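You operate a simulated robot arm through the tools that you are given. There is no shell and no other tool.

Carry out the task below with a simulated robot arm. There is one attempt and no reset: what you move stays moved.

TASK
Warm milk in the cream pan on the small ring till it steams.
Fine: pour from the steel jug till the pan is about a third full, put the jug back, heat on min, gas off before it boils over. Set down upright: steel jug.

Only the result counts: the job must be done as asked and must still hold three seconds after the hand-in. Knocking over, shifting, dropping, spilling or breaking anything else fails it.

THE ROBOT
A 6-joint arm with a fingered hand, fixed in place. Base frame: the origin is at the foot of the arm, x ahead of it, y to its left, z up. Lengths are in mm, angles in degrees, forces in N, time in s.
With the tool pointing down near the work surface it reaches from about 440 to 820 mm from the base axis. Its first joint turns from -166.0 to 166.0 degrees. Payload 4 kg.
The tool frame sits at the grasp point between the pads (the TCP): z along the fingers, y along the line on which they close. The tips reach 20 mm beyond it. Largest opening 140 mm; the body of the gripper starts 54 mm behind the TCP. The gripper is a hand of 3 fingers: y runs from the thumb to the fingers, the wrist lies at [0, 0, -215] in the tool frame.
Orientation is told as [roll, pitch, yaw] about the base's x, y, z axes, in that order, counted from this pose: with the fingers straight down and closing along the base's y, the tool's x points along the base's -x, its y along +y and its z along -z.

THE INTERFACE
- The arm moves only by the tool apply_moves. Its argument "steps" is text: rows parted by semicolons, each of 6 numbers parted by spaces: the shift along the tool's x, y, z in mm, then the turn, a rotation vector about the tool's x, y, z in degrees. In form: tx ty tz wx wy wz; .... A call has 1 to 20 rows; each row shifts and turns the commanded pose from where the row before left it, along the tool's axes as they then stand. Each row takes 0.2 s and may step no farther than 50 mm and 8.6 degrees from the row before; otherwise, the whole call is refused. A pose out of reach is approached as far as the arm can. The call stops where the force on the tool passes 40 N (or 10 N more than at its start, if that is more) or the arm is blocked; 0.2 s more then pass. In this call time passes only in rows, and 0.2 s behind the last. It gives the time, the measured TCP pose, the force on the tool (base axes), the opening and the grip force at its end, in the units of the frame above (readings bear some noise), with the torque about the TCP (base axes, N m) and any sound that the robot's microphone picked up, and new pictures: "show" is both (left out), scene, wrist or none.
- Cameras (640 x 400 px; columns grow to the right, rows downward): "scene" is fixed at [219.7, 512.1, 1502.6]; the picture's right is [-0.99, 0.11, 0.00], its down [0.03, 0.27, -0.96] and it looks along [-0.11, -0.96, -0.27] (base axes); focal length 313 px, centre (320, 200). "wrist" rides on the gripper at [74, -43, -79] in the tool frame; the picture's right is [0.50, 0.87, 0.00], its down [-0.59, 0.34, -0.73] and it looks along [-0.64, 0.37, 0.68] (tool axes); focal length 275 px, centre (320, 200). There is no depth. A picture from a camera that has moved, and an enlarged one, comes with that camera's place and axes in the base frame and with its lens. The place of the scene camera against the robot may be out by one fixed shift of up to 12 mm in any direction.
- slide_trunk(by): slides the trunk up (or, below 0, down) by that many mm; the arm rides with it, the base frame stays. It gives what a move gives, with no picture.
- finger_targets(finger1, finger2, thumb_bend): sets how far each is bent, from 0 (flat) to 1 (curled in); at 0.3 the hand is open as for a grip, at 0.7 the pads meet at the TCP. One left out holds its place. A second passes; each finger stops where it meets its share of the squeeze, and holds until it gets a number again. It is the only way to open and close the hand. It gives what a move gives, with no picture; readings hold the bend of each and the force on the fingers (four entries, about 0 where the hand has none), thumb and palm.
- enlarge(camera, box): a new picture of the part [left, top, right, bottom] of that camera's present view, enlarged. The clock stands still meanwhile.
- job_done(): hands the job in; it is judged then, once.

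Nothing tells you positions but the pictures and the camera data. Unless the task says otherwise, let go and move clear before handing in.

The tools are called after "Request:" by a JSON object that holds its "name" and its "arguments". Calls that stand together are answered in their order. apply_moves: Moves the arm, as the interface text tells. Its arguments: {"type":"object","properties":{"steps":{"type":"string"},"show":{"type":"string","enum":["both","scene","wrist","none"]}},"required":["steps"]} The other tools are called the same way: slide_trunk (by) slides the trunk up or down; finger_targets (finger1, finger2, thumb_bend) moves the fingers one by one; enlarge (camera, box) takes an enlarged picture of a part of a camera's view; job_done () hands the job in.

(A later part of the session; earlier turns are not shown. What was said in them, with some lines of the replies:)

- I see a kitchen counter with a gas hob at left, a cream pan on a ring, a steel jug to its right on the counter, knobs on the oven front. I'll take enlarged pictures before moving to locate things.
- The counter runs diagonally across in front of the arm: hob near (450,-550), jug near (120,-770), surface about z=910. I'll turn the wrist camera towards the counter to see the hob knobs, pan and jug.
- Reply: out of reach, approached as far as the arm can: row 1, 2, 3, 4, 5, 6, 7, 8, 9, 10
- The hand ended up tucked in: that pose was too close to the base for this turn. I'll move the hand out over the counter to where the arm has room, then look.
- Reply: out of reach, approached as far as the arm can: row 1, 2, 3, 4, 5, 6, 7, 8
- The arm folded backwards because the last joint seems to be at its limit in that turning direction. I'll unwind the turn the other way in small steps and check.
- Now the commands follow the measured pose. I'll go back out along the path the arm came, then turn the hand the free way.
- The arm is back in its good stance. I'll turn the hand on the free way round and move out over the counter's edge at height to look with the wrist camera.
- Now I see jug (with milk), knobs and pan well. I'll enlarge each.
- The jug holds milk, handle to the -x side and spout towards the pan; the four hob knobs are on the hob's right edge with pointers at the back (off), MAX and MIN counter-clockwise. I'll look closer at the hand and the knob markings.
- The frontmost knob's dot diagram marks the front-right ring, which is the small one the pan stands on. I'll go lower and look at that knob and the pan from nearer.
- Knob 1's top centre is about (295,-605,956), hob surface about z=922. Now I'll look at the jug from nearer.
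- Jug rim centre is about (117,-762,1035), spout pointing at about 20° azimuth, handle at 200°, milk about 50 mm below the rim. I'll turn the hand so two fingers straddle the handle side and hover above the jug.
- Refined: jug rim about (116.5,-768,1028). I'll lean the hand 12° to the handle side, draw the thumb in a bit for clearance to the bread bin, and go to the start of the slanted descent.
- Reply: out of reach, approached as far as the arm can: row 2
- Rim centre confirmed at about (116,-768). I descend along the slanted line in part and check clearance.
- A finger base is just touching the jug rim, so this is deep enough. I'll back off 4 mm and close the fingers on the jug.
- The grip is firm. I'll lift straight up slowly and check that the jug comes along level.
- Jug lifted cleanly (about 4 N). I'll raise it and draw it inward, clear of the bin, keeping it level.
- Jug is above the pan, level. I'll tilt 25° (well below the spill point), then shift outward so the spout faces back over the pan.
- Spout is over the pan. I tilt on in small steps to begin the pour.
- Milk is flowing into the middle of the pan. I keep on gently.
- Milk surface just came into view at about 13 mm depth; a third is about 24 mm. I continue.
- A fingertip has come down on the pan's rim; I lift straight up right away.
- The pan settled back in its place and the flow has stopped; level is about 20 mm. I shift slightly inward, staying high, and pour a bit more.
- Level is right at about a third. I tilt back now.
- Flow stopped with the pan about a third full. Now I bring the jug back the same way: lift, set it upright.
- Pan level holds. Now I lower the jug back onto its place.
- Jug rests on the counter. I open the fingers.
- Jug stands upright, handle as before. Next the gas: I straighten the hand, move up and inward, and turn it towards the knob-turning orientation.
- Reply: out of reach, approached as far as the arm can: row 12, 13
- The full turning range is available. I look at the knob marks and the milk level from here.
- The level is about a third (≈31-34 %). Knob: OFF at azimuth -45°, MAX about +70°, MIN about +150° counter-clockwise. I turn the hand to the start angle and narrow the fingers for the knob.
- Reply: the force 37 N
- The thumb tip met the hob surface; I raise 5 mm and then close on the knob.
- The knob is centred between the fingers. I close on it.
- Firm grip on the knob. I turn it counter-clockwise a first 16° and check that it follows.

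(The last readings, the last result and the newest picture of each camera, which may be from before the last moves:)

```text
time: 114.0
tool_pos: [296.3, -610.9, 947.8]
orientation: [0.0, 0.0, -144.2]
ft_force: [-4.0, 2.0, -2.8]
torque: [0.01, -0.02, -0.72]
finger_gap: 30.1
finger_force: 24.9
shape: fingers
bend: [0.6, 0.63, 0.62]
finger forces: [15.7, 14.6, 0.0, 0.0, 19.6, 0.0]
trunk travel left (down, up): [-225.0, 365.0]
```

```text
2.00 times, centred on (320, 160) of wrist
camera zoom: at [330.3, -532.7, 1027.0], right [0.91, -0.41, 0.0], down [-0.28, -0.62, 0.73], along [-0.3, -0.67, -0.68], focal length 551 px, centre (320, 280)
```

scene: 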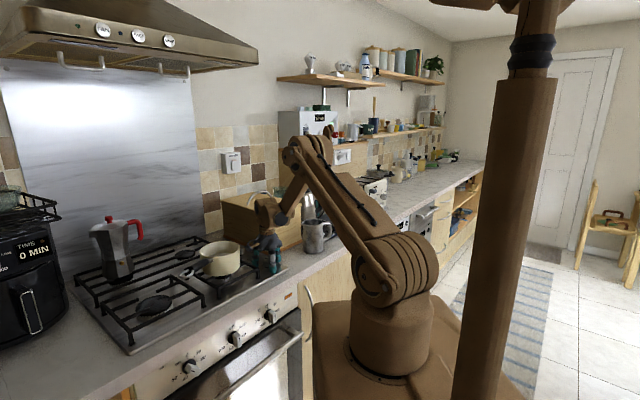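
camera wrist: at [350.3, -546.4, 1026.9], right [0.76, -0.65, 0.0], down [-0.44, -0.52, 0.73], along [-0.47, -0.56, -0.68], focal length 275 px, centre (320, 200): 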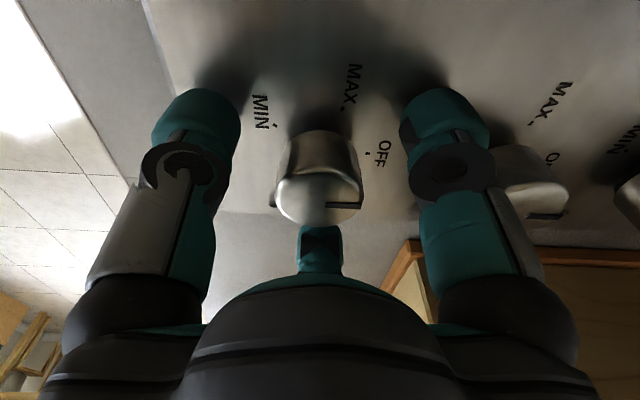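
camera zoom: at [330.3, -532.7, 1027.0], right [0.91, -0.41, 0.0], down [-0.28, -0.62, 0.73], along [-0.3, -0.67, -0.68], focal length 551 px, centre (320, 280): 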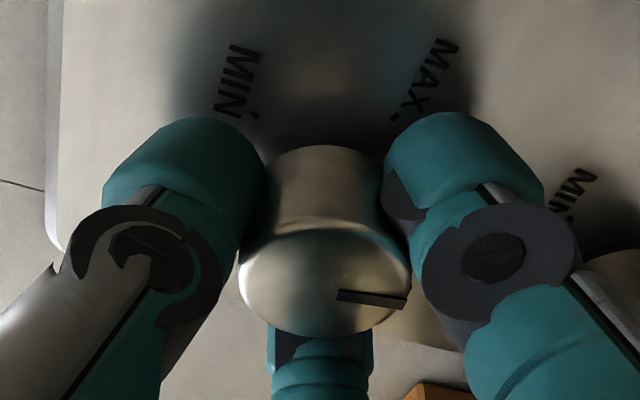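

The knob follows but with some slip under its friction (0.7 N·m). I squeeze harder before turning on.

Request:
{"name": "finger_targets", "arguments": {"finger1": 1.0, "finger2": 1.0, "thumb_bend": 1.0}}

Request:
{"name": "apply_moves", "arguments": {"steps": "0 0 0 0 0 -4; 0 0 0 0 0 -4; 0 0 0 0 0 -4; 0 0 0 0 0 -4", "show": "none"}}

Request:
{"name": "enlarge", "arguments": {"camera": "wrist", "box": [160, 60, 480, 260]}}

```text
time: 115.0
tool_pos: [294.9, -609.7, 949.7]
orientation: [-0.1, 0.0, -144.2]
ft_force: [-11.1, 11.5, -8.9]
torque: [0.11, 0.1, -0.24]
finger_gap: 29.6
finger_force: 31.4
shape: fingers
bend: [0.6, 0.62, 0.62]
finger forces: [13.5, 12.8, 0.1, 0.1, 35.6, 0.0]
trunk travel left (down, up): [-225.0, 365.0]
```

```text
time: 116.0
tool_pos: [295.7, -608.4, 949.8]
orientation: [0.0, -0.1, -128.3]
ft_force: [-13.8, 19.5, -11.5]
torque: [0.22, 0.13, -0.59]
finger_gap: 29.1
finger_force: 28.4
shape: fingers
bend: [0.6, 0.61, 0.62]
finger forces: [12.8, 11.7, 0.0, 0.0, 32.2, 0.1]
trunk travel left (down, up): [-225.0, 365.0]
```

```text
2.00 times, centred on (320, 160) of wrist
camera zoom: at [307.0, -524.5, 1028.5], right [0.99, -0.14, 0.0], down [-0.1, -0.67, 0.74], along [-0.1, -0.73, -0.68], focal length 551 px, centre (320, 280)
```

zoom: 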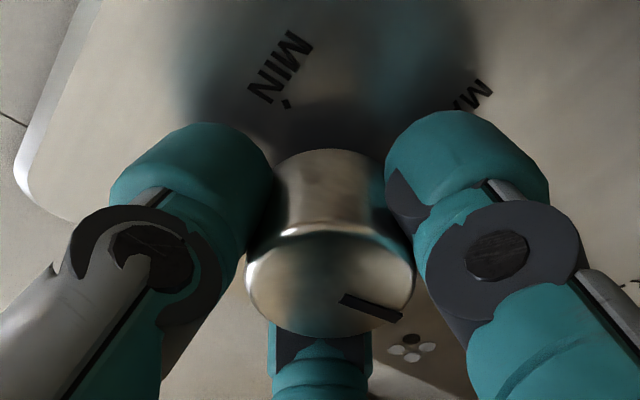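

The knob turned about 12° and then holds, so it likely must be pressed in while turning. I press down gently and turn a little to test.

Request:
{"name": "apply_moves", "arguments": {"steps": "0 0 2 0 0 0; 0 0 2 0 0 0; 0 0 1 0 0 0; 0 0 0 0 0 0", "show": "none"}}

Request:
{"name": "enlarge", "arguments": {"camera": "wrist", "box": [160, 60, 480, 260]}}

```text
time: 117.0
tool_pos: [295.5, -607.7, 944.8]
orientation: [0.1, 0.0, -128.3]
ft_force: [-12.0, 13.3, 4.9]
torque: [0.16, 0.11, 0.04]
finger_gap: 28.9
finger_force: 32.7
shape: fingers
bend: [0.59, 0.61, 0.62]
finger forces: [14.7, 13.5, 0.1, 0.0, 36.1, 0.0]
trunk travel left (down, up): [-225.0, 365.0]
```

```text
2.00 times, centred on (320, 160) of wrist
camera zoom: at [306.4, -524.1, 1024.0], right [0.99, -0.14, 0.0], down [-0.1, -0.67, 0.74], along [-0.1, -0.73, -0.68], focal length 551 px, centre (320, 280)
```

zoom: 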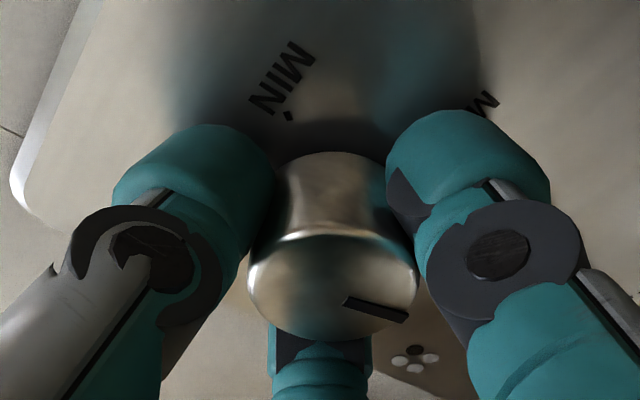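

The knob moved down with the hand. Now I turn while holding it pressed.

Request:
{"name": "apply_moves", "arguments": {"steps": "0 0 0 0 0 -4; 0 0 0 0 0 -4; 0 0 0 0 0 -4; 0 0 0 0 0 -4", "show": "none"}}

Request:
{"name": "enlarge", "arguments": {"camera": "wrist", "box": [160, 60, 480, 260]}}

```text
time: 118.0
tool_pos: [295.0, -609.4, 945.1]
orientation: [0.1, -0.1, -112.1]
ft_force: [-9.7, 7.0, 12.7]
torque: [0.17, -0.12, -0.03]
finger_gap: 28.5
finger_force: 34.9
shape: fingers
bend: [0.59, 0.61, 0.62]
finger forces: [21.2, 14.1, 0.0, 0.0, 35.3, 0.1]
trunk travel left (down, up): [-225.0, 365.0]
```

```text
2.00 times, centred on (320, 160) of wrist
camera zoom: at [282.4, -524.7, 1023.7], right [0.99, 0.14, 0.0], down [0.09, -0.67, 0.74], along [0.1, -0.73, -0.68], focal length 551 px, centre (320, 280)
```

zoom: 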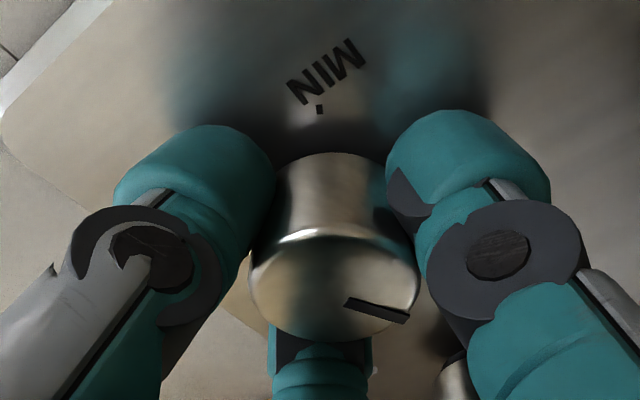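

Pressed in, the knob follows. To have the whole 150° in one grip I turn it back to OFF first and regrip from the start angle.

Request:
{"name": "apply_moves", "arguments": {"steps": "0 0 0 0 0 4; 0 0 0 0 0 4; 0 0 0 0 0 4; 0 0 0 0 0 4; 0 0 0 0 0 4; 0 0 0 0 0 4; 0 0 0 0 0 3.6", "show": "none"}}

Request:
{"name": "enlarge", "arguments": {"camera": "wrist", "box": [160, 60, 480, 260]}}

Request:
{"name": "enlarge", "arguments": {"camera": "scene", "box": [170, 190, 300, 290]}}

```text
time: 119.6
tool_pos: [293.5, -607.0, 945.4]
orientation: [0.0, 0.0, -139.9]
ft_force: [-12.1, 14.4, 10.4]
torque: [0.19, 0.03, 0.07]
finger_gap: 28.4
finger_force: 34.7
shape: fingers
bend: [0.59, 0.61, 0.62]
finger forces: [16.6, 14.6, 0.1, 0.1, 38.1, 0.0]
trunk travel left (down, up): [-225.0, 365.0]
```

```text
2.00 times, centred on (320, 160) of wrist
camera zoom: at [323.3, -527.5, 1023.8], right [0.94, -0.34, 0.0], down [-0.23, -0.64, 0.74], along [-0.25, -0.69, -0.68], focal length 551 px, centre (320, 280)
```

zoom: 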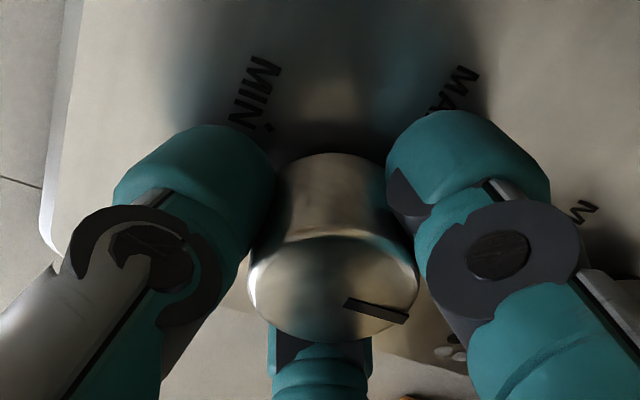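

```text
4.00 times, centred on (235, 240) of scene
camera zoom: at [219.7, 512.1, 1502.6], right [-0.99, 0.11, 0.0], down [0.03, 0.27, -0.96], along [-0.11, -0.96, -0.27], focal length 1252 px, centre (660, 40)
```

zoom: 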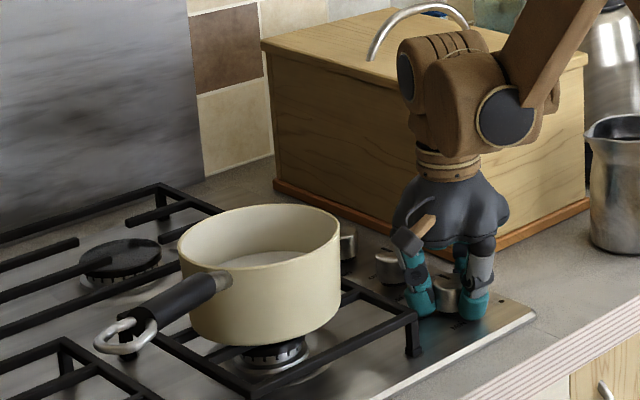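

Request:
{"name": "finger_targets", "arguments": {"finger1": 0.5, "finger2": 0.5, "thumb_bend": 0.5}}

Request:
{"name": "apply_moves", "arguments": {"steps": "0 0 -2 0 0 5; 0 0 -2 0 0 5; 0 0 0 0 0 5; 0 0 0 0 0 5; 0 0 0 0 0 0", "show": "none"}}

Request:
{"name": "enlarge", "arguments": {"camera": "wrist", "box": [160, 60, 480, 260]}}

```text
time: 120.3
tool_pos: [297.1, -609.8, 945.1]
orientation: [0.3, -0.2, -139.8]
ft_force: [3.3, -4.8, 28.6]
torque: [0.81, 0.71, -0.03]
finger_gap: 56.8
finger_force: 14.7
shape: fingers
bend: [0.5, 0.5, 0.52]
finger forces: [0.2, 0.0, 0.1, 0.1, 28.5, 0.1]
trunk travel left (down, up): [-225.0, 365.0]
stopped: the force on the tool passed its limit at 41 N (the readings are from after the stop); the commanded pose is now the measured one
```

```text
time: 121.5
tool_pos: [297.2, -610.0, 948.0]
orientation: [0.1, 0.0, -159.9]
ft_force: [0.3, 0.5, 0.1]
torque: [0.01, -0.01, 0.03]
finger_gap: 63.4
finger_force: 0.1
shape: fingers
bend: [0.5, 0.5, 0.5]
finger forces: [0.0, 0.0, 0.0, 0.0, 0.1, 0.0]
trunk travel left (down, up): [-225.0, 365.0]
```

```text
2.00 times, centred on (320, 160) of wrist
camera zoom: at [351.4, -544.3, 1026.6], right [0.77, -0.64, 0.0], down [-0.44, -0.52, 0.73], along [-0.47, -0.56, -0.68], focal length 551 px, centre (320, 280)
```

zoom: 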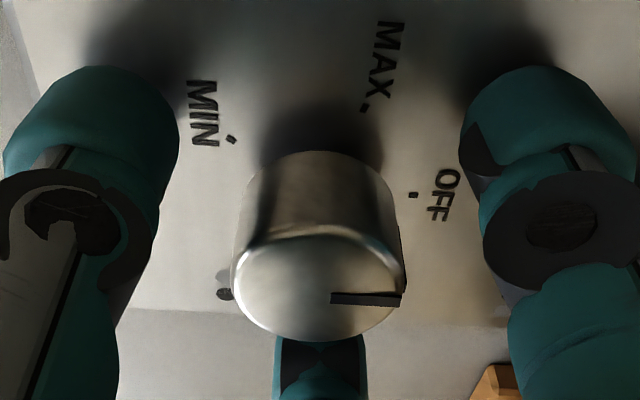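

Request:
{"name": "finger_targets", "arguments": {"finger1": 1.0, "finger2": 1.0, "thumb_bend": 0.9}}

Request:
{"name": "apply_moves", "arguments": {"steps": "0 0 2 0 0 0; 0 0 2 0 0 0; 0 0 1 0 0 0; 0 0 0 0 0 -4; 0 0 0 0 0 -4; 0 0 0 0 0 -4; 0 0 0 0 0 -4; 0 0 0 0 0 -4; 0 0 0 0 0 -4; 0 0 0 0 0 -4; 0 0 0 0 0 -4; 0 0 0 0 0 -4; 0 0 0 0 0 -4; 0 0 0 0 0 -4; 0 0 0 0 0 -4; 0 0 0 0 0 -4; 0 0 0 0 0 -4; 0 0 0 0 0 -4; 0 0 0 0 0 -4; 0 0 0 0 0 -4", "show": "scene"}}

Request:
{"name": "enlarge", "arguments": {"camera": "wrist", "box": [160, 60, 480, 260]}}

Request:
{"name": "enlarge", "arguments": {"camera": "scene", "box": [170, 190, 300, 290]}}

```text
time: 122.5
tool_pos: [296.9, -608.7, 948.4]
orientation: [0.1, 0.0, -159.8]
ft_force: [-4.2, 12.5, -10.3]
torque: [0.16, 0.04, 0.01]
finger_gap: 29.4
finger_force: 28.6
shape: fingers
bend: [0.61, 0.61, 0.62]
finger forces: [12.0, 12.3, 0.0, 0.1, 32.7, 0.1]
trunk travel left (down, up): [-225.0, 365.0]
```

```text
time: 126.7
tool_pos: [295.9, -607.3, 943.5]
orientation: [0.1, -0.3, -91.7]
ft_force: [8.8, -5.9, 27.3]
torque: [0.42, -0.59, -0.21]
finger_gap: 28.4
finger_force: 45.2
shape: fingers
bend: [0.61, 0.61, 0.63]
finger forces: [42.0, 17.2, 0.0, 0.0, 30.9, 0.0]
trunk travel left (down, up): [-225.0, 365.0]
```

scene: 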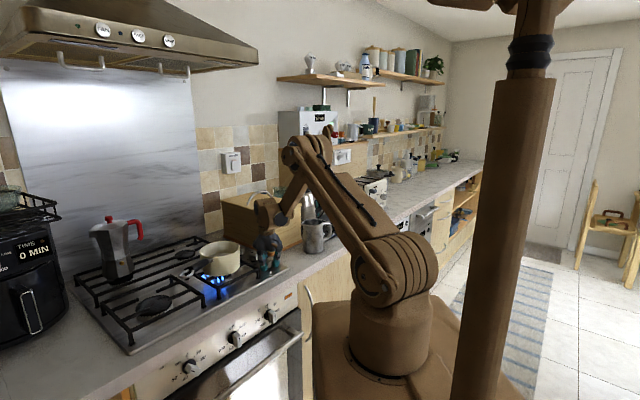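

```text
2.00 times, centred on (320, 160) of wrist
camera zoom: at [255.7, -533.5, 1022.9], right [0.88, 0.47, 0.0], down [0.32, -0.6, 0.74], along [0.35, -0.65, -0.68], focal length 551 px, centre (320, 280)
```

zoom: 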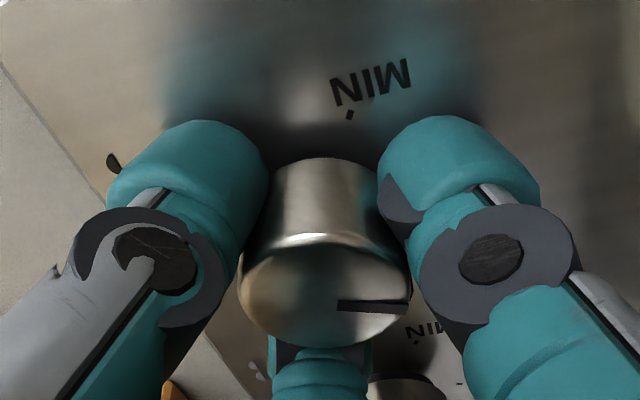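

```text
4.00 times, centred on (235, 240) of scene
camera zoom: at [219.7, 512.1, 1502.6], right [-0.99, 0.11, 0.0], down [0.03, 0.27, -0.96], along [-0.11, -0.96, -0.27], focal length 1252 px, centre (660, 40)
```

zoom: 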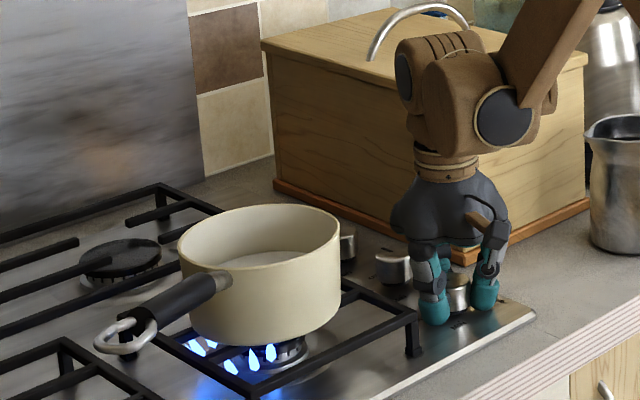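

The gas has lit under the pan. I ease off the pressing and turn on to MIN.

Request:
{"name": "apply_moves", "arguments": {"steps": "0 0 -1.5 0 0 -4.1; 0 0 -1.5 0 0 -4.1; 0 0 0 0 0 -4.1; 0 0 0 0 0 -4.1; 0 0 0 0 0 -4.1; 0 0 0 0 0 -4.1; 0 0 0 0 0 -4.1; 0 0 0 0 0 -4.1; 0 0 0 0 0 -4.1; 0 0 0 0 0 -4.1; 0 0 0 0 0 -4.1; 0 0 0 0 0 -4.1; 0 0 0 0 0 -4.1; 0 0 0 0 0 -4.1; 0 0 0 0 0 -4.1; 0 0 0 0 0 -4.1; 0 0 0 0 0 -4.1; 0 0 0 0 0 -4.1; 0 0 0 0 0 -4.1", "show": "none"}}

Request:
{"name": "enlarge", "arguments": {"camera": "wrist", "box": [160, 60, 480, 260]}}

Request:
{"name": "enlarge", "arguments": {"camera": "scene", "box": [170, 190, 300, 290]}}

```text
time: 130.7
tool_pos: [297.3, -610.7, 946.7]
orientation: [-0.1, 0.0, -13.8]
ft_force: [5.0, 4.9, 1.4]
torque: [0.26, -0.24, 0.0]
finger_gap: 27.6
finger_force: 29.9
shape: fingers
bend: [0.6, 0.6, 0.63]
finger forces: [14.3, 17.5, 0.0, 0.1, 28.0, 0.1]
trunk travel left (down, up): [-225.0, 365.0]
```

```text
2.00 times, centred on (320, 160) of wrist
camera zoom: at [214.6, -634.3, 1024.9], right [-0.28, 0.96, 0.0], down [0.65, 0.19, 0.73], along [0.71, 0.2, -0.68], focal length 551 px, centre (320, 280)
```

zoom: 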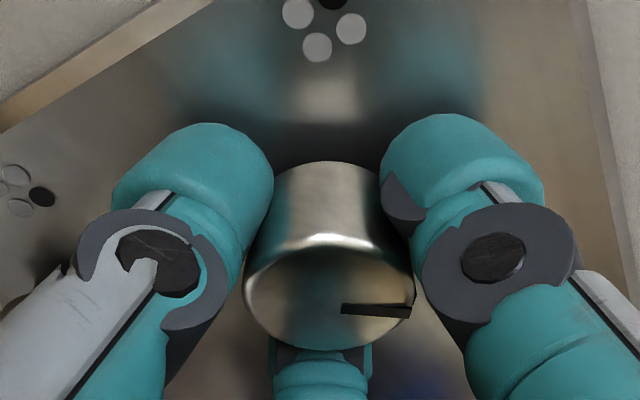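

```text
4.00 times, centred on (235, 240) of scene
camera zoom: at [219.7, 512.1, 1502.6], right [-0.99, 0.11, 0.0], down [0.03, 0.27, -0.96], along [-0.11, -0.96, -0.27], focal length 1252 px, centre (660, 40)
```

zoom: 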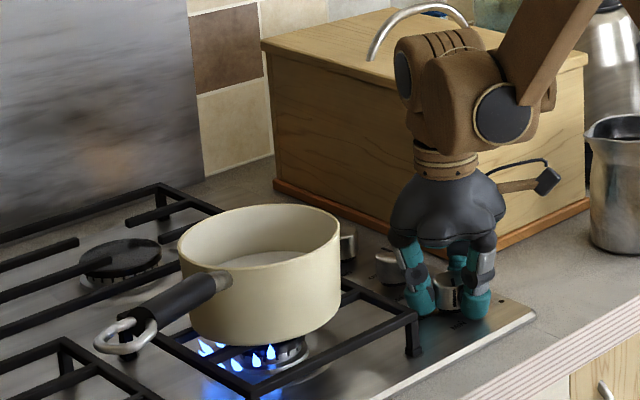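

Pointer is about 4° short of MIN; I finish the turn and hold the knob while watching the pan.

Request:
{"name": "apply_moves", "arguments": {"steps": "0 0 0 0 0 -3.8; 0 0 0 0 0 0; 0 0 0 0 0 0; 0 0 0 0 0 0; 0 0 0 0 0 0", "show": "scene"}}

Request:
{"name": "enlarge", "arguments": {"camera": "scene", "box": [170, 170, 300, 290]}}

Request:
{"name": "enlarge", "arguments": {"camera": "wrist", "box": [160, 60, 480, 260]}}

```text
time: 131.9
tool_pos: [298.0, -610.6, 946.6]
orientation: [-0.1, 0.0, -10.1]
ft_force: [5.7, 4.4, 0.8]
torque: [0.21, -0.2, 0.02]
finger_gap: 27.5
finger_force: 29.7
shape: fingers
bend: [0.6, 0.6, 0.63]
finger forces: [13.7, 17.6, 0.1, 0.1, 28.1, 0.0]
trunk travel left (down, up): [-225.0, 365.0]
```

scene: 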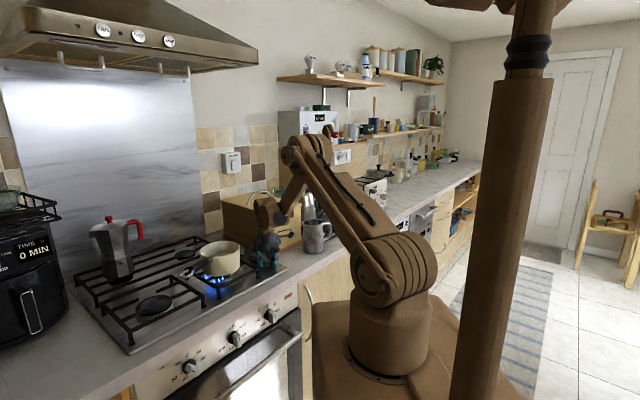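

```text
3.33 times, centred on (235, 230) of scene
camera zoom: at [219.7, 512.1, 1502.6], right [-0.99, 0.11, 0.0], down [0.03, 0.27, -0.96], along [-0.11, -0.96, -0.27], focal length 1043 px, centre (603, 100)
```

zoom: 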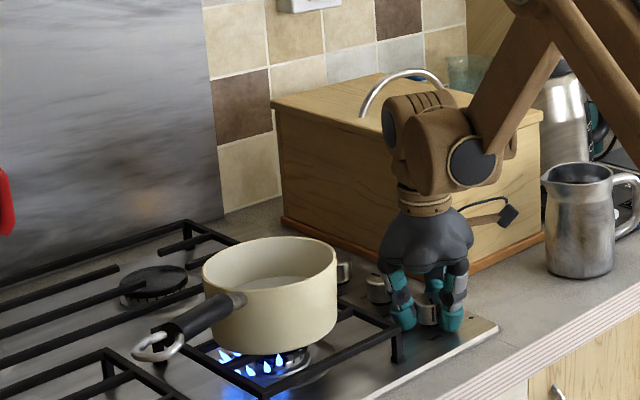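

```text
2.00 times, centred on (320, 160) of wrist
camera zoom: at [216.4, -639.5, 1025.3], right [-0.34, 0.94, 0.0], down [0.64, 0.23, 0.73], along [0.69, 0.25, -0.68], focal length 551 px, centre (320, 280)
```

zoom: 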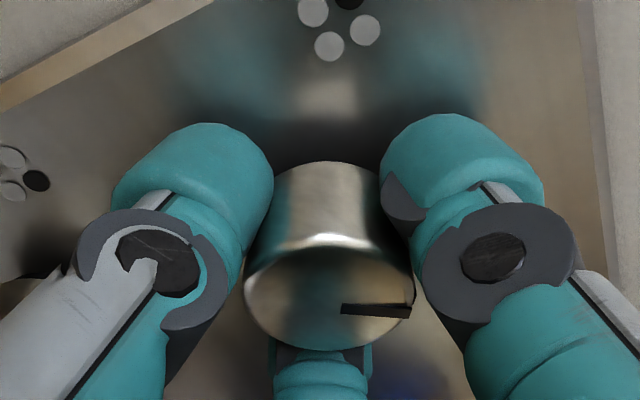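

Knob is on MIN, flame burning low. I hold and wait, watching for steam.

Request:
{"name": "apply_moves", "arguments": {"steps": "0 0 0 0 0 0; 0 0 0 0 0 0; 0 0 0 0 0 0; 0 0 0 0 0 0; 0 0 0 0 0 0; 0 0 0 0 0 0; 0 0 0 0 0 0; 0 0 0 0 0 0; 0 0 0 0 0 0; 0 0 0 0 0 0; 0 0 0 0 0 0; 0 0 0 0 0 0; 0 0 0 0 0 0; 0 0 0 0 0 0; 0 0 0 0 0 0; 0 0 0 0 0 0; 0 0 0 0 0 0; 0 0 0 0 0 0; 0 0 0 0 0 0; 0 0 0 0 0 0", "show": "none"}}

Request:
{"name": "enlarge", "arguments": {"camera": "scene", "box": [170, 170, 270, 290]}}

```text
time: 136.1
tool_pos: [297.2, -609.8, 946.3]
orientation: [-0.1, 0.0, -10.0]
ft_force: [5.8, 4.7, 0.8]
torque: [0.22, -0.19, 0.02]
finger_gap: 27.7
finger_force: 29.6
shape: fingers
bend: [0.6, 0.6, 0.63]
finger forces: [13.7, 17.5, 0.0, 0.0, 28.0, 0.0]
trunk travel left (down, up): [-225.0, 365.0]
```

```text
3.33 times, centred on (220, 230) of scene
camera zoom: at [219.7, 512.1, 1502.6], right [-0.99, 0.11, 0.0], down [0.03, 0.27, -0.96], along [-0.11, -0.96, -0.27], focal length 1043 px, centre (653, 100)
```

zoom: 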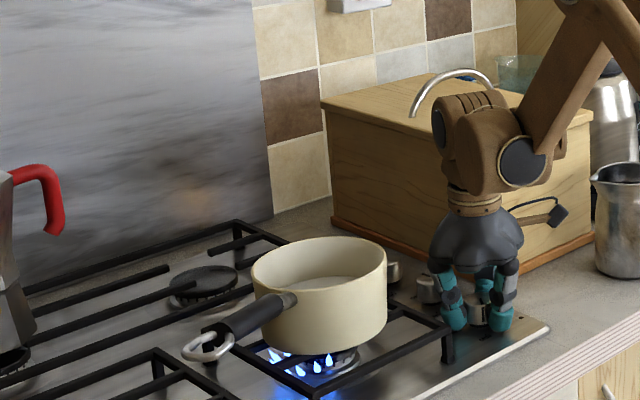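

Request:
{"name": "apply_moves", "arguments": {"steps": "0 0 0 0 0 0; 0 0 0 0 0 0; 0 0 0 0 0 0; 0 0 0 0 0 0; 0 0 0 0 0 0; 0 0 0 0 0 0; 0 0 0 0 0 0; 0 0 0 0 0 0; 0 0 0 0 0 0; 0 0 0 0 0 0; 0 0 0 0 0 0; 0 0 0 0 0 0; 0 0 0 0 0 0; 0 0 0 0 0 0; 0 0 0 0 0 0; 0 0 0 0 0 0; 0 0 0 0 0 0; 0 0 0 0 0 0; 0 0 0 0 0 0; 0 0 0 0 0 0", "show": "none"}}

Request:
{"name": "enlarge", "arguments": {"camera": "scene", "box": [180, 200, 260, 290]}}

Request:
{"name": "enlarge", "arguments": {"camera": "wrist", "box": [0, 0, 640, 400]}}

```text
time: 140.3
tool_pos: [297.2, -610.2, 945.5]
orientation: [-0.1, -0.1, -10.2]
ft_force: [7.0, 5.0, 0.6]
torque: [0.23, -0.23, 0.02]
finger_gap: 27.7
finger_force: 29.8
shape: fingers
bend: [0.6, 0.6, 0.63]
finger forces: [13.6, 17.6, 0.0, 0.0, 28.0, 0.0]
trunk travel left (down, up): [-225.0, 365.0]
```

```text
4.44 times, centred on (220, 245) of scene
camera zoom: at [219.7, 512.1, 1502.6], right [-0.99, 0.11, 0.0], down [0.03, 0.27, -0.96], along [-0.11, -0.96, -0.27], focal length 1391 px, centre (764, 0)
```

zoom: 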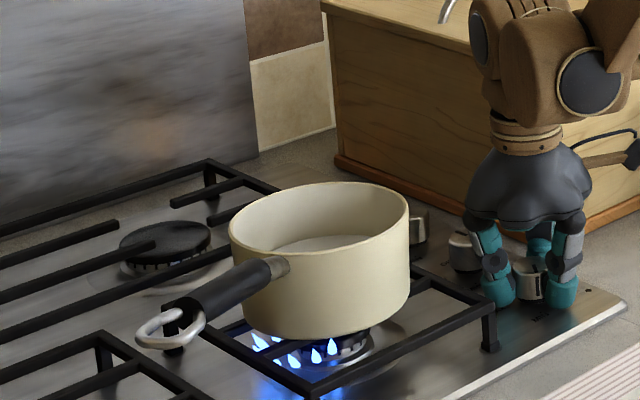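

```text
1.00 times, centred on (320, 200) of wrist (not enlarged: the box is as wide or as high as the picture)
camera zoom: at [216.4, -639.5, 1025.3], right [-0.34, 0.94, 0.0], down [0.64, 0.23, 0.73], along [0.69, 0.25, -0.68], focal length 275 px, centre (320, 200)
```

zoom: 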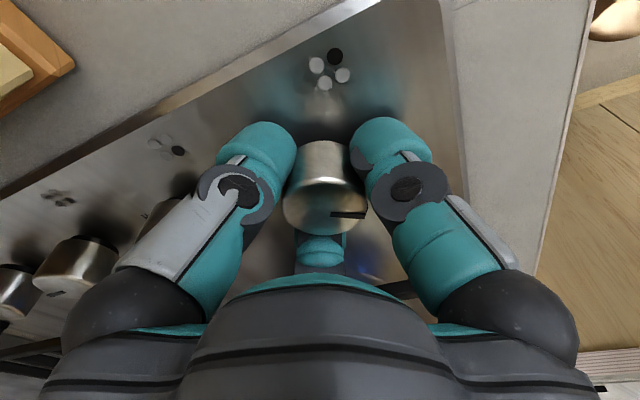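

Request:
{"name": "apply_moves", "arguments": {"steps": "0 0 0 0 0 0; 0 0 0 0 0 0; 0 0 0 0 0 0; 0 0 0 0 0 0; 0 0 0 0 0 0; 0 0 0 0 0 0; 0 0 0 0 0 0; 0 0 0 0 0 0; 0 0 0 0 0 0; 0 0 0 0 0 0; 0 0 0 0 0 0; 0 0 0 0 0 0; 0 0 0 0 0 0; 0 0 0 0 0 0; 0 0 0 0 0 0; 0 0 0 0 0 0; 0 0 0 0 0 0; 0 0 0 0 0 0; 0 0 0 0 0 0; 0 0 0 0 0 0", "show": "none"}}

Request:
{"name": "enlarge", "arguments": {"camera": "scene", "box": [180, 190, 260, 280]}}

Request:
{"name": "apply_moves", "arguments": {"steps": "0 0 0 0 0 0; 0 0 0 0 0 0; 0 0 0 0 0 0; 0 0 0 0 0 0; 0 0 0 0 0 0; 0 0 0 0 0 0; 0 0 0 0 0 0; 0 0 0 0 0 0; 0 0 0 0 0 0; 0 0 0 0 0 0; 0 0 0 0 0 0; 0 0 0 0 0 0; 0 0 0 0 0 0; 0 0 0 0 0 0; 0 0 0 0 0 0; 0 0 0 0 0 0; 0 0 0 0 0 0; 0 0 0 0 0 0; 0 0 0 0 0 0; 0 0 0 0 0 0", "show": "none"}}

Request:
{"name": "enlarge", "arguments": {"camera": "scene", "box": [180, 190, 260, 280]}}

```text
time: 144.5
tool_pos: [296.5, -609.8, 946.4]
orientation: [-0.1, 0.0, -10.0]
ft_force: [6.7, 4.1, 1.3]
torque: [0.23, -0.19, 0.03]
finger_gap: 27.8
finger_force: 30.1
shape: fingers
bend: [0.6, 0.6, 0.63]
finger forces: [13.7, 17.5, 0.1, 0.0, 28.0, 0.0]
trunk travel left (down, up): [-225.0, 365.0]
```

```text
4.44 times, centred on (220, 235) of scene
camera zoom: at [219.7, 512.1, 1502.6], right [-0.99, 0.11, 0.0], down [0.03, 0.27, -0.96], along [-0.11, -0.96, -0.27], focal length 1391 px, centre (764, 44)
```

zoom: 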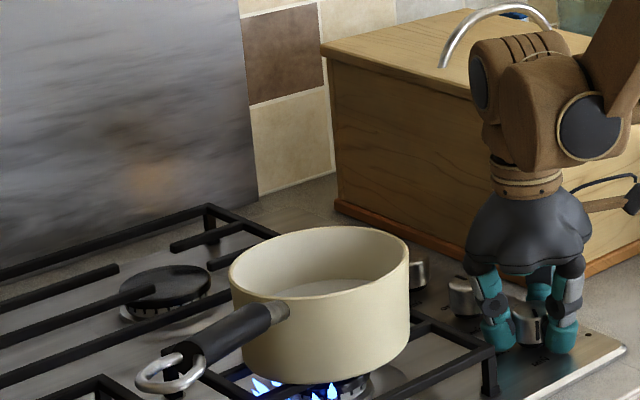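

```text
time: 148.7
tool_pos: [296.8, -609.5, 946.2]
orientation: [-0.2, 0.0, -10.1]
ft_force: [6.6, 4.8, 1.1]
torque: [0.21, -0.22, 0.02]
finger_gap: 27.9
finger_force: 29.7
shape: fingers
bend: [0.6, 0.6, 0.63]
finger forces: [13.6, 17.5, 0.0, 0.0, 28.0, 0.1]
trunk travel left (down, up): [-225.0, 365.0]
```

```text
4.44 times, centred on (220, 235) of scene
camera zoom: at [219.7, 512.1, 1502.6], right [-0.99, 0.11, 0.0], down [0.03, 0.27, -0.96], along [-0.11, -0.96, -0.27], focal length 1391 px, centre (764, 44)
```

zoom: 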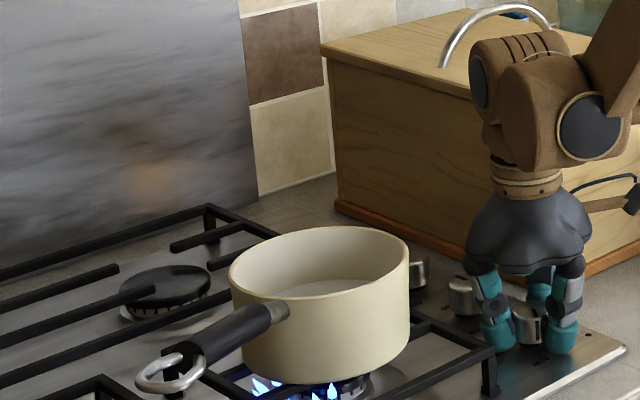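

No steam yet after about 24 s of heating. I keep waiting.

Request:
{"name": "apply_moves", "arguments": {"steps": "0 0 0 0 0 0; 0 0 0 0 0 0; 0 0 0 0 0 0; 0 0 0 0 0 0; 0 0 0 0 0 0; 0 0 0 0 0 0; 0 0 0 0 0 0; 0 0 0 0 0 0; 0 0 0 0 0 0; 0 0 0 0 0 0; 0 0 0 0 0 0; 0 0 0 0 0 0; 0 0 0 0 0 0; 0 0 0 0 0 0; 0 0 0 0 0 0; 0 0 0 0 0 0; 0 0 0 0 0 0; 0 0 0 0 0 0; 0 0 0 0 0 0; 0 0 0 0 0 0", "show": "none"}}

Request:
{"name": "enlarge", "arguments": {"camera": "scene", "box": [180, 190, 260, 280]}}

Request:
{"name": "apply_moves", "arguments": {"steps": "0 0 0 0 0 0; 0 0 0 0 0 0; 0 0 0 0 0 0; 0 0 0 0 0 0; 0 0 0 0 0 0; 0 0 0 0 0 0; 0 0 0 0 0 0; 0 0 0 0 0 0; 0 0 0 0 0 0; 0 0 0 0 0 0; 0 0 0 0 0 0; 0 0 0 0 0 0; 0 0 0 0 0 0; 0 0 0 0 0 0; 0 0 0 0 0 0; 0 0 0 0 0 0; 0 0 0 0 0 0; 0 0 0 0 0 0; 0 0 0 0 0 0; 0 0 0 0 0 0", "show": "none"}}

Request:
{"name": "enlarge", "arguments": {"camera": "scene", "box": [180, 190, 260, 280]}}

```text
time: 152.9
tool_pos: [296.5, -609.5, 946.8]
orientation: [-0.1, 0.0, -10.1]
ft_force: [6.2, 4.0, 1.1]
torque: [0.19, -0.19, 0.01]
finger_gap: 28.1
finger_force: 30.0
shape: fingers
bend: [0.6, 0.6, 0.63]
finger forces: [13.7, 17.4, 0.0, 0.0, 28.0, 0.0]
trunk travel left (down, up): [-225.0, 365.0]
```

```text
4.44 times, centred on (220, 235) of scene
camera zoom: at [219.7, 512.1, 1502.6], right [-0.99, 0.11, 0.0], down [0.03, 0.27, -0.96], along [-0.11, -0.96, -0.27], focal length 1391 px, centre (764, 44)
```

zoom: 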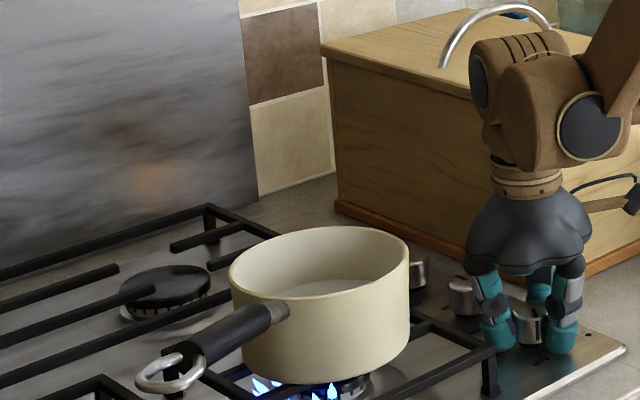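

```text
time: 157.1
tool_pos: [297.4, -609.1, 945.4]
orientation: [-0.1, 0.0, -10.1]
ft_force: [6.4, 3.4, 0.8]
torque: [0.22, -0.22, 0.02]
finger_gap: 27.7
finger_force: 29.8
shape: fingers
bend: [0.6, 0.6, 0.63]
finger forces: [13.9, 17.3, 0.0, 0.0, 27.9, 0.1]
trunk travel left (down, up): [-225.0, 365.0]
```

```text
4.44 times, centred on (220, 235) of scene
camera zoom: at [219.7, 512.1, 1502.6], right [-0.99, 0.11, 0.0], down [0.03, 0.27, -0.96], along [-0.11, -0.96, -0.27], focal length 1391 px, centre (764, 44)
```

zoom: 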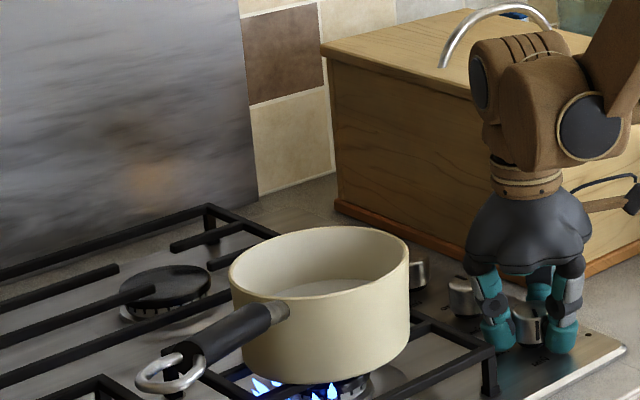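

Request:
{"name": "apply_moves", "arguments": {"steps": "0 0 0 0 0 0; 0 0 0 0 0 0; 0 0 0 0 0 0; 0 0 0 0 0 0; 0 0 0 0 0 0; 0 0 0 0 0 0; 0 0 0 0 0 0; 0 0 0 0 0 0; 0 0 0 0 0 0; 0 0 0 0 0 0; 0 0 0 0 0 0; 0 0 0 0 0 0; 0 0 0 0 0 0; 0 0 0 0 0 0; 0 0 0 0 0 0; 0 0 0 0 0 0; 0 0 0 0 0 0; 0 0 0 0 0 0; 0 0 0 0 0 0; 0 0 0 0 0 0", "show": "none"}}

Request:
{"name": "enlarge", "arguments": {"camera": "scene", "box": [180, 190, 260, 280]}}

Request:
{"name": "apply_moves", "arguments": {"steps": "0 0 0 0 0 0; 0 0 0 0 0 0; 0 0 0 0 0 0; 0 0 0 0 0 0; 0 0 0 0 0 0; 0 0 0 0 0 0; 0 0 0 0 0 0; 0 0 0 0 0 0; 0 0 0 0 0 0; 0 0 0 0 0 0; 0 0 0 0 0 0; 0 0 0 0 0 0; 0 0 0 0 0 0; 0 0 0 0 0 0; 0 0 0 0 0 0; 0 0 0 0 0 0; 0 0 0 0 0 0; 0 0 0 0 0 0; 0 0 0 0 0 0; 0 0 0 0 0 0", "show": "none"}}

Request:
{"name": "apply_moves", "arguments": {"steps": "0 0 0 0 0 0; 0 0 0 0 0 0; 0 0 0 0 0 0; 0 0 0 0 0 0; 0 0 0 0 0 0; 0 0 0 0 0 0; 0 0 0 0 0 0; 0 0 0 0 0 0; 0 0 0 0 0 0; 0 0 0 0 0 0", "show": "none"}}

Request:
{"name": "enlarge", "arguments": {"camera": "scene", "box": [180, 190, 260, 280]}}

```text
time: 161.3
tool_pos: [297.9, -610.3, 946.0]
orientation: [-0.1, -0.1, -10.2]
ft_force: [5.4, 3.9, 1.7]
torque: [0.23, -0.23, 0.03]
finger_gap: 27.8
finger_force: 29.3
shape: fingers
bend: [0.6, 0.6, 0.63]
finger forces: [13.8, 17.4, 0.0, 0.0, 28.0, 0.0]
trunk travel left (down, up): [-225.0, 365.0]
```

```text
4.44 times, centred on (220, 235) of scene
camera zoom: at [219.7, 512.1, 1502.6], right [-0.99, 0.11, 0.0], down [0.03, 0.27, -0.96], along [-0.11, -0.96, -0.27], focal length 1391 px, centre (764, 44)
```

zoom: 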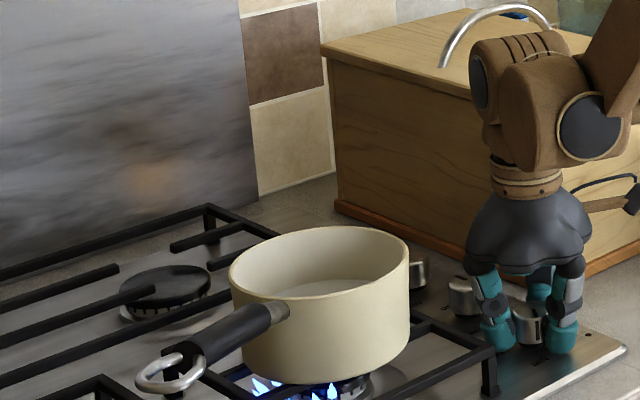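

```text
time: 165.5
tool_pos: [296.2, -610.2, 946.3]
orientation: [-0.1, 0.0, -10.2]
ft_force: [5.2, 3.0, 1.7]
torque: [0.21, -0.2, 0.04]
finger_gap: 27.7
finger_force: 29.3
shape: fingers
bend: [0.6, 0.6, 0.63]
finger forces: [13.8, 17.4, 0.0, 0.0, 27.9, 0.1]
trunk travel left (down, up): [-225.0, 365.0]
```

```text
time: 167.7
tool_pos: [297.4, -610.1, 946.3]
orientation: [-0.1, 0.0, -10.1]
ft_force: [6.1, 3.0, 0.1]
torque: [0.21, -0.16, -0.01]
finger_gap: 27.7
finger_force: 29.0
shape: fingers
bend: [0.6, 0.6, 0.63]
finger forces: [13.9, 17.3, 0.0, 0.0, 28.1, 0.1]
trunk travel left (down, up): [-225.0, 365.0]
```

```text
4.44 times, centred on (220, 235) of scene
camera zoom: at [219.7, 512.1, 1502.6], right [-0.99, 0.11, 0.0], down [0.03, 0.27, -0.96], along [-0.11, -0.96, -0.27], focal length 1391 px, centre (764, 44)
```

zoom: 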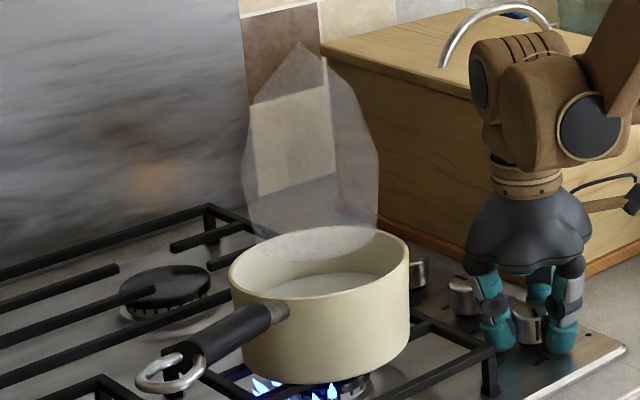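

Steam is rising from the pan. I turn the knob back clockwise to OFF at once.

Request:
{"name": "apply_moves", "arguments": {"steps": "0 0 0 0 0 7.5; 0 0 0 0 0 7.5; 0 0 0 0 0 7.5; 0 0 0 0 0 7.5; 0 0 0 0 0 7.5; 0 0 0 0 0 7.5; 0 0 0 0 0 7.5; 0 0 0 0 0 7.5; 0 0 0 0 0 7.5; 0 0 0 0 0 7.5; 0 0 0 0 0 7.5; 0 0 0 0 0 7.5; 0 0 0 0 0 7.5; 0 0 0 0 0 7.5; 0 0 0 0 0 7.5; 0 0 0 0 0 7.5; 0 0 0 0 0 7.5; 0 0 0 0 0 7.5; 0 0 0 0 0 7.5; 0 0 0 0 0 7.5", "show": "none"}}

Request:
{"name": "enlarge", "arguments": {"camera": "scene", "box": [180, 190, 280, 290]}}

Request:
{"name": "enlarge", "arguments": {"camera": "wrist", "box": [160, 60, 480, 260]}}

```text
time: 171.9
tool_pos: [296.1, -606.5, 947.9]
orientation: [0.2, 0.1, -160.2]
ft_force: [-19.7, 30.4, -8.3]
torque: [0.43, 0.27, 0.01]
finger_gap: 28.2
finger_force: 30.4
shape: fingers
bend: [0.6, 0.61, 0.63]
finger forces: [11.2, 13.5, 0.0, 0.0, 35.1, 0.0]
trunk travel left (down, up): [-225.0, 365.0]
```

```text
4.00 times, centred on (230, 240) of scene
camera zoom: at [219.7, 512.1, 1502.6], right [-0.99, 0.11, 0.0], down [0.03, 0.27, -0.96], along [-0.11, -0.96, -0.27], focal length 1252 px, centre (680, 40)
```

zoom: 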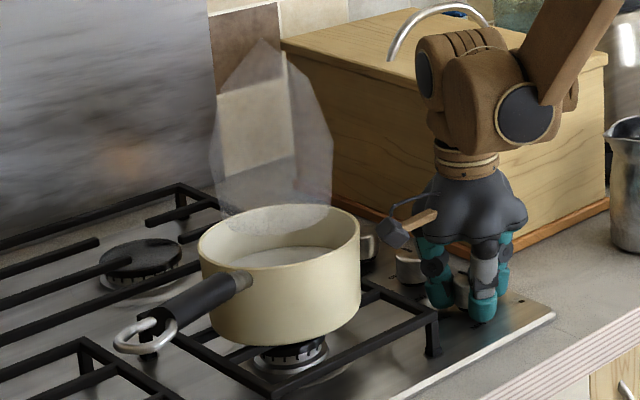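

```text
2.00 times, centred on (320, 160) of wrist
camera zoom: at [351.0, -542.2, 1026.3], right [0.76, -0.65, 0.0], down [-0.44, -0.52, 0.73], along [-0.47, -0.56, -0.68], focal length 551 px, centre (320, 280)
```

zoom: 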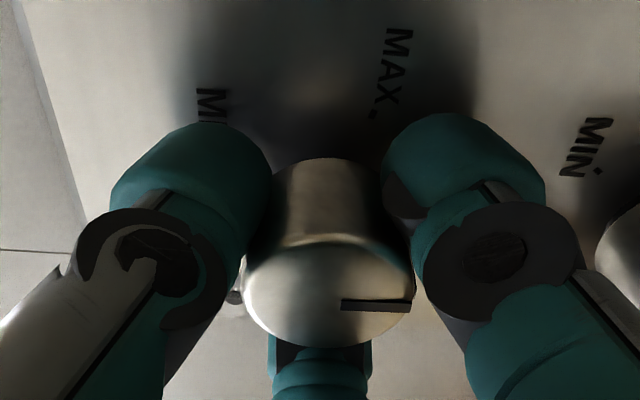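

The flame is out. I give the knob a last few degrees to its stop, then let go.

Request:
{"name": "apply_moves", "arguments": {"steps": "0 0 0 0 0 2.5; 0 0 0 0 0 2.5; 0 0 0 0 0 0", "show": "none"}}

Request:
{"name": "enlarge", "arguments": {"camera": "wrist", "box": [160, 60, 480, 260]}}

```text
time: 172.7
tool_pos: [295.9, -607.2, 947.9]
orientation: [0.1, 0.1, -165.1]
ft_force: [-17.6, 30.9, -8.6]
torque: [0.49, 0.19, 0.46]
finger_gap: 28.5
finger_force: 29.3
shape: fingers
bend: [0.6, 0.61, 0.63]
finger forces: [13.4, 10.5, 0.0, 0.0, 34.1, 0.0]
trunk travel left (down, up): [-225.0, 365.0]
```

```text
2.00 times, centred on (320, 160) of wrist
camera zoom: at [356.2, -547.4, 1026.4], right [0.71, -0.71, 0.0], down [-0.48, -0.48, 0.73], along [-0.52, -0.52, -0.68], focal length 551 px, centre (320, 280)
```

zoom: 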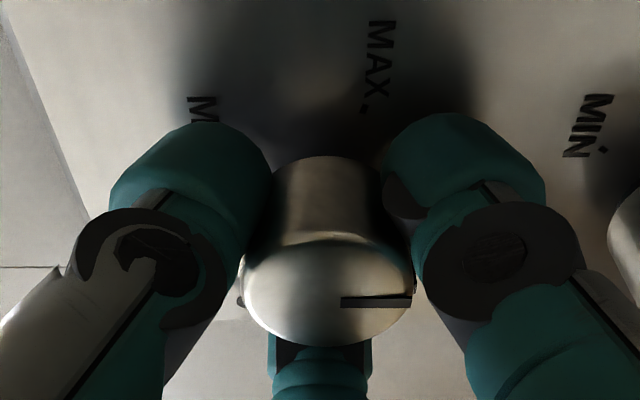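

Request:
{"name": "finger_targets", "arguments": {"finger1": 0.48, "finger2": 0.48, "thumb_bend": 0.48}}

Request:
{"name": "enlarge", "arguments": {"camera": "wrist", "box": [160, 60, 480, 260]}}

Request:
{"name": "enlarge", "arguments": {"camera": "scene", "box": [180, 190, 280, 290]}}

```text
time: 173.7
tool_pos: [296.8, -609.9, 945.1]
orientation: [0.1, 0.1, -165.0]
ft_force: [0.4, 0.3, 1.2]
torque: [-0.02, 0.01, -0.02]
finger_gap: 69.6
finger_force: 0.6
shape: fingers
bend: [0.48, 0.48, 0.48]
finger forces: [0.3, 0.3, 0.1, 0.0, 0.4, 0.1]
trunk travel left (down, up): [-225.0, 365.0]
```

```text
2.00 times, centred on (320, 160) of wrist
camera zoom: at [357.6, -550.1, 1024.6], right [0.71, -0.71, 0.0], down [-0.48, -0.48, 0.73], along [-0.52, -0.52, -0.68], focal length 551 px, centre (320, 280)
```

zoom: 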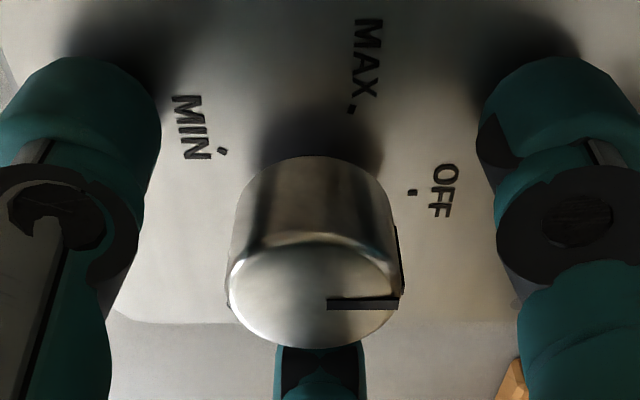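

```text
4.00 times, centred on (230, 240) of scene
camera zoom: at [219.7, 512.1, 1502.6], right [-0.99, 0.11, 0.0], down [0.03, 0.27, -0.96], along [-0.11, -0.96, -0.27], focal length 1252 px, centre (680, 40)
```

zoom: 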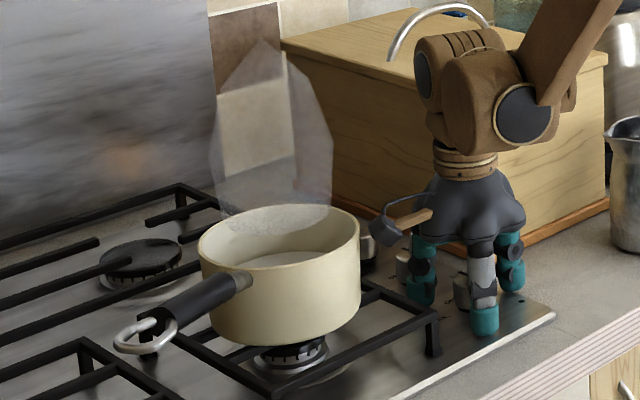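

Knob is on OFF, flame out, milk still steaming. I raise the hand straight up and clear.

Request:
{"name": "apply_moves", "arguments": {"steps": "0 0 -5 0 0 0; 0 0 -10 0 0 0; 0 0 -15 0 0 0; 0 0 -20 0 0 0; 0 0 -20 0 0 0; 0 0 -20 0 0 0; 0 0 -20 0 0 0; 0 0 -20 0 0 0; 0 0 -20 0 0 0; 0 0 -20 0 0 0", "show": "both"}}

Request:
{"name": "enlarge", "arguments": {"camera": "scene", "box": [180, 190, 280, 290]}}

Request:
{"name": "enlarge", "arguments": {"camera": "scene", "box": [270, 190, 350, 270]}}

```text
time: 175.9
tool_pos: [297.2, -608.2, 1115.3]
orientation: [0.1, 0.0, -165.1]
ft_force: [0.0, 0.3, 0.4]
torque: [0.01, -0.03, -0.01]
finger_gap: 69.8
finger_force: 0.0
shape: fingers
bend: [0.48, 0.48, 0.48]
finger forces: [0.0, 0.0, 0.0, 0.0, 0.0, 0.1]
trunk travel left (down, up): [-225.0, 365.0]
camera wrist: at [357.3, -548.6, 1194.2], right [0.71, -0.71, 0.0], down [-0.48, -0.48, 0.73], along [-0.52, -0.52, -0.68], focal length 275 px, centre (320, 200)
```

scene: 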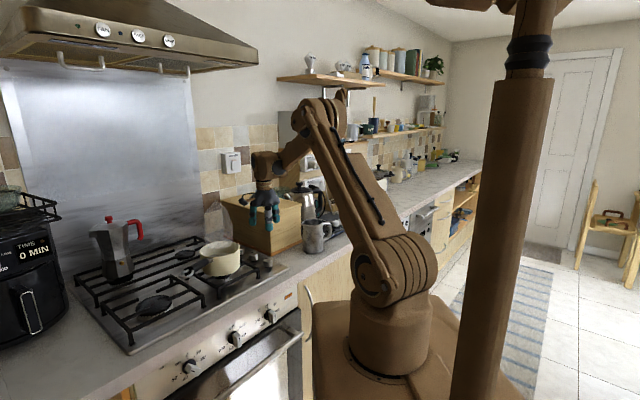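
wrist: 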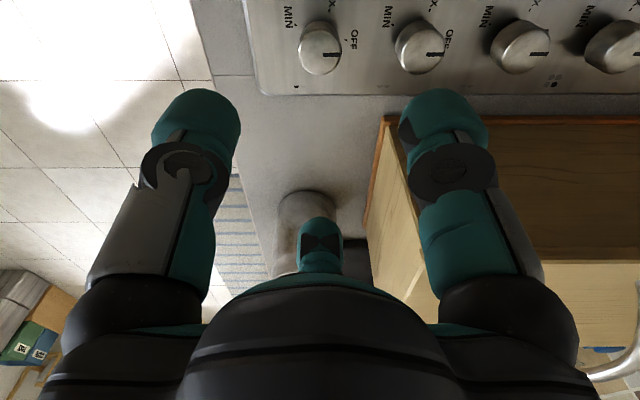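

```text
4.00 times, centred on (230, 240) of scene
camera zoom: at [219.7, 512.1, 1502.6], right [-0.99, 0.11, 0.0], down [0.03, 0.27, -0.96], along [-0.11, -0.96, -0.27], focal length 1252 px, centre (680, 40)
```

zoom: 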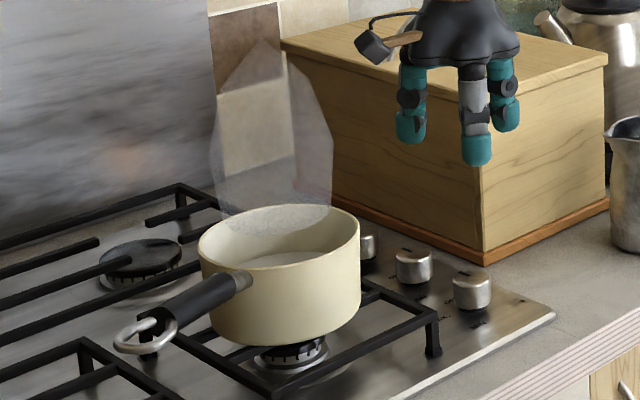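

```text
5.00 times, centred on (310, 230) of scene
camera zoom: at [219.7, 512.1, 1502.6], right [-0.99, 0.11, 0.0], down [0.03, 0.27, -0.96], along [-0.11, -0.96, -0.27], focal length 1564 px, centre (370, 50)
```

zoom: 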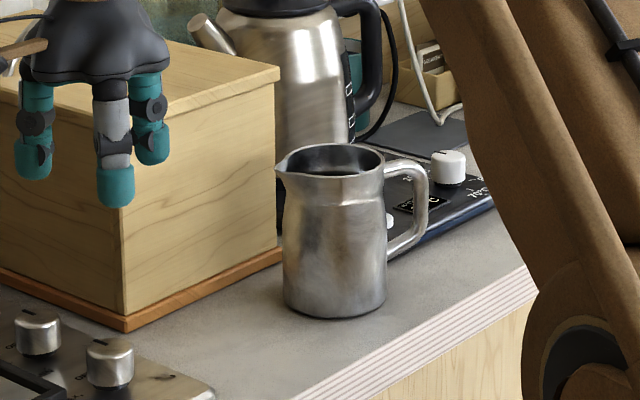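

Everything stands as it should: pan a third full and steaming, gas off, jug upright in its place. I move the hand back clear of the hob and check once more.

Request:
{"name": "apply_moves", "arguments": {"steps": "-5.7 -24 -13.3 0 0 0; -5.7 -24 -13.3 0 0 0; -5.7 -24 -13.3 0 0 0; -5.7 -24 -13.3 0 0 0; -5.7 -24 -13.3 0 0 0; -5.7 -24 -13.3 0 0 0", "show": "scene"}}

Request:
{"name": "enlarge", "arguments": {"camera": "scene", "box": [160, 180, 340, 300]}}

```text
time: 177.3
tool_pos: [225.5, -478.4, 1195.9]
orientation: [0.1, 0.1, -165.1]
ft_force: [0.6, 0.7, -0.2]
torque: [0.03, 0.02, -0.01]
finger_gap: 69.7
finger_force: 0.0
shape: fingers
bend: [0.48, 0.48, 0.48]
finger forces: [0.0, 0.0, 0.0, 0.1, 0.0, 0.1]
trunk travel left (down, up): [-225.0, 365.0]
```

scene: 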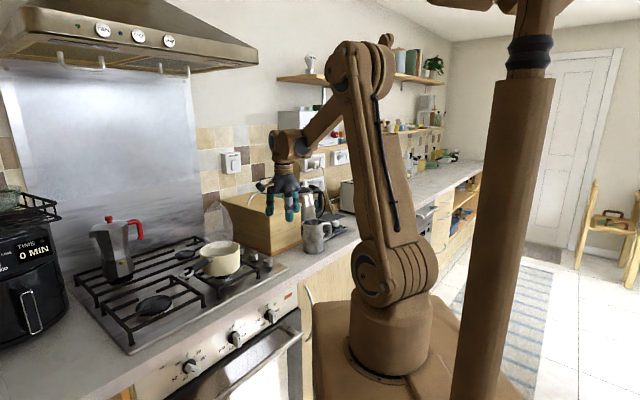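

```text
3.33 times, centred on (250, 240) of scene
camera zoom: at [219.7, 512.1, 1502.6], right [-0.99, 0.11, 0.0], down [0.03, 0.27, -0.96], along [-0.11, -0.96, -0.27], focal length 1043 px, centre (553, 67)
```

zoom: 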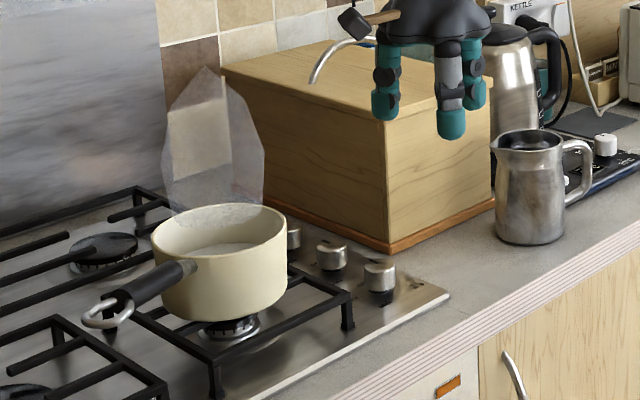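

The milk is steaming in the pan, the gas is off, the jug stands upright in its place, and the hand is clear. I hand the job in.

Request:
{"name": "job_done", "arguments": {}}

```text
The job is handed in.
```

The milk is warmed and the job is handed in. The cream pan on the small ring is about a third full and was steaming. The gas is off, and it never boiled over. The steel jug is back upright, and I saw no spills.

- **Pan nudged:** while I poured, a fingertip pressed on the pan's rim and tipped it slightly for about a second. It settled back in the same spot.
- **Fill level:** the third is my estimate from the camera views, roughly 31–34 % full.
- **Jug position:** the jug stands about 8 mm from where it started.
- **Heat:** the knob had to be pressed in to turn. It passed MAX for a moment on the way to MIN and again on the way back to off. The milk heated on MIN for about 36 seconds in between.
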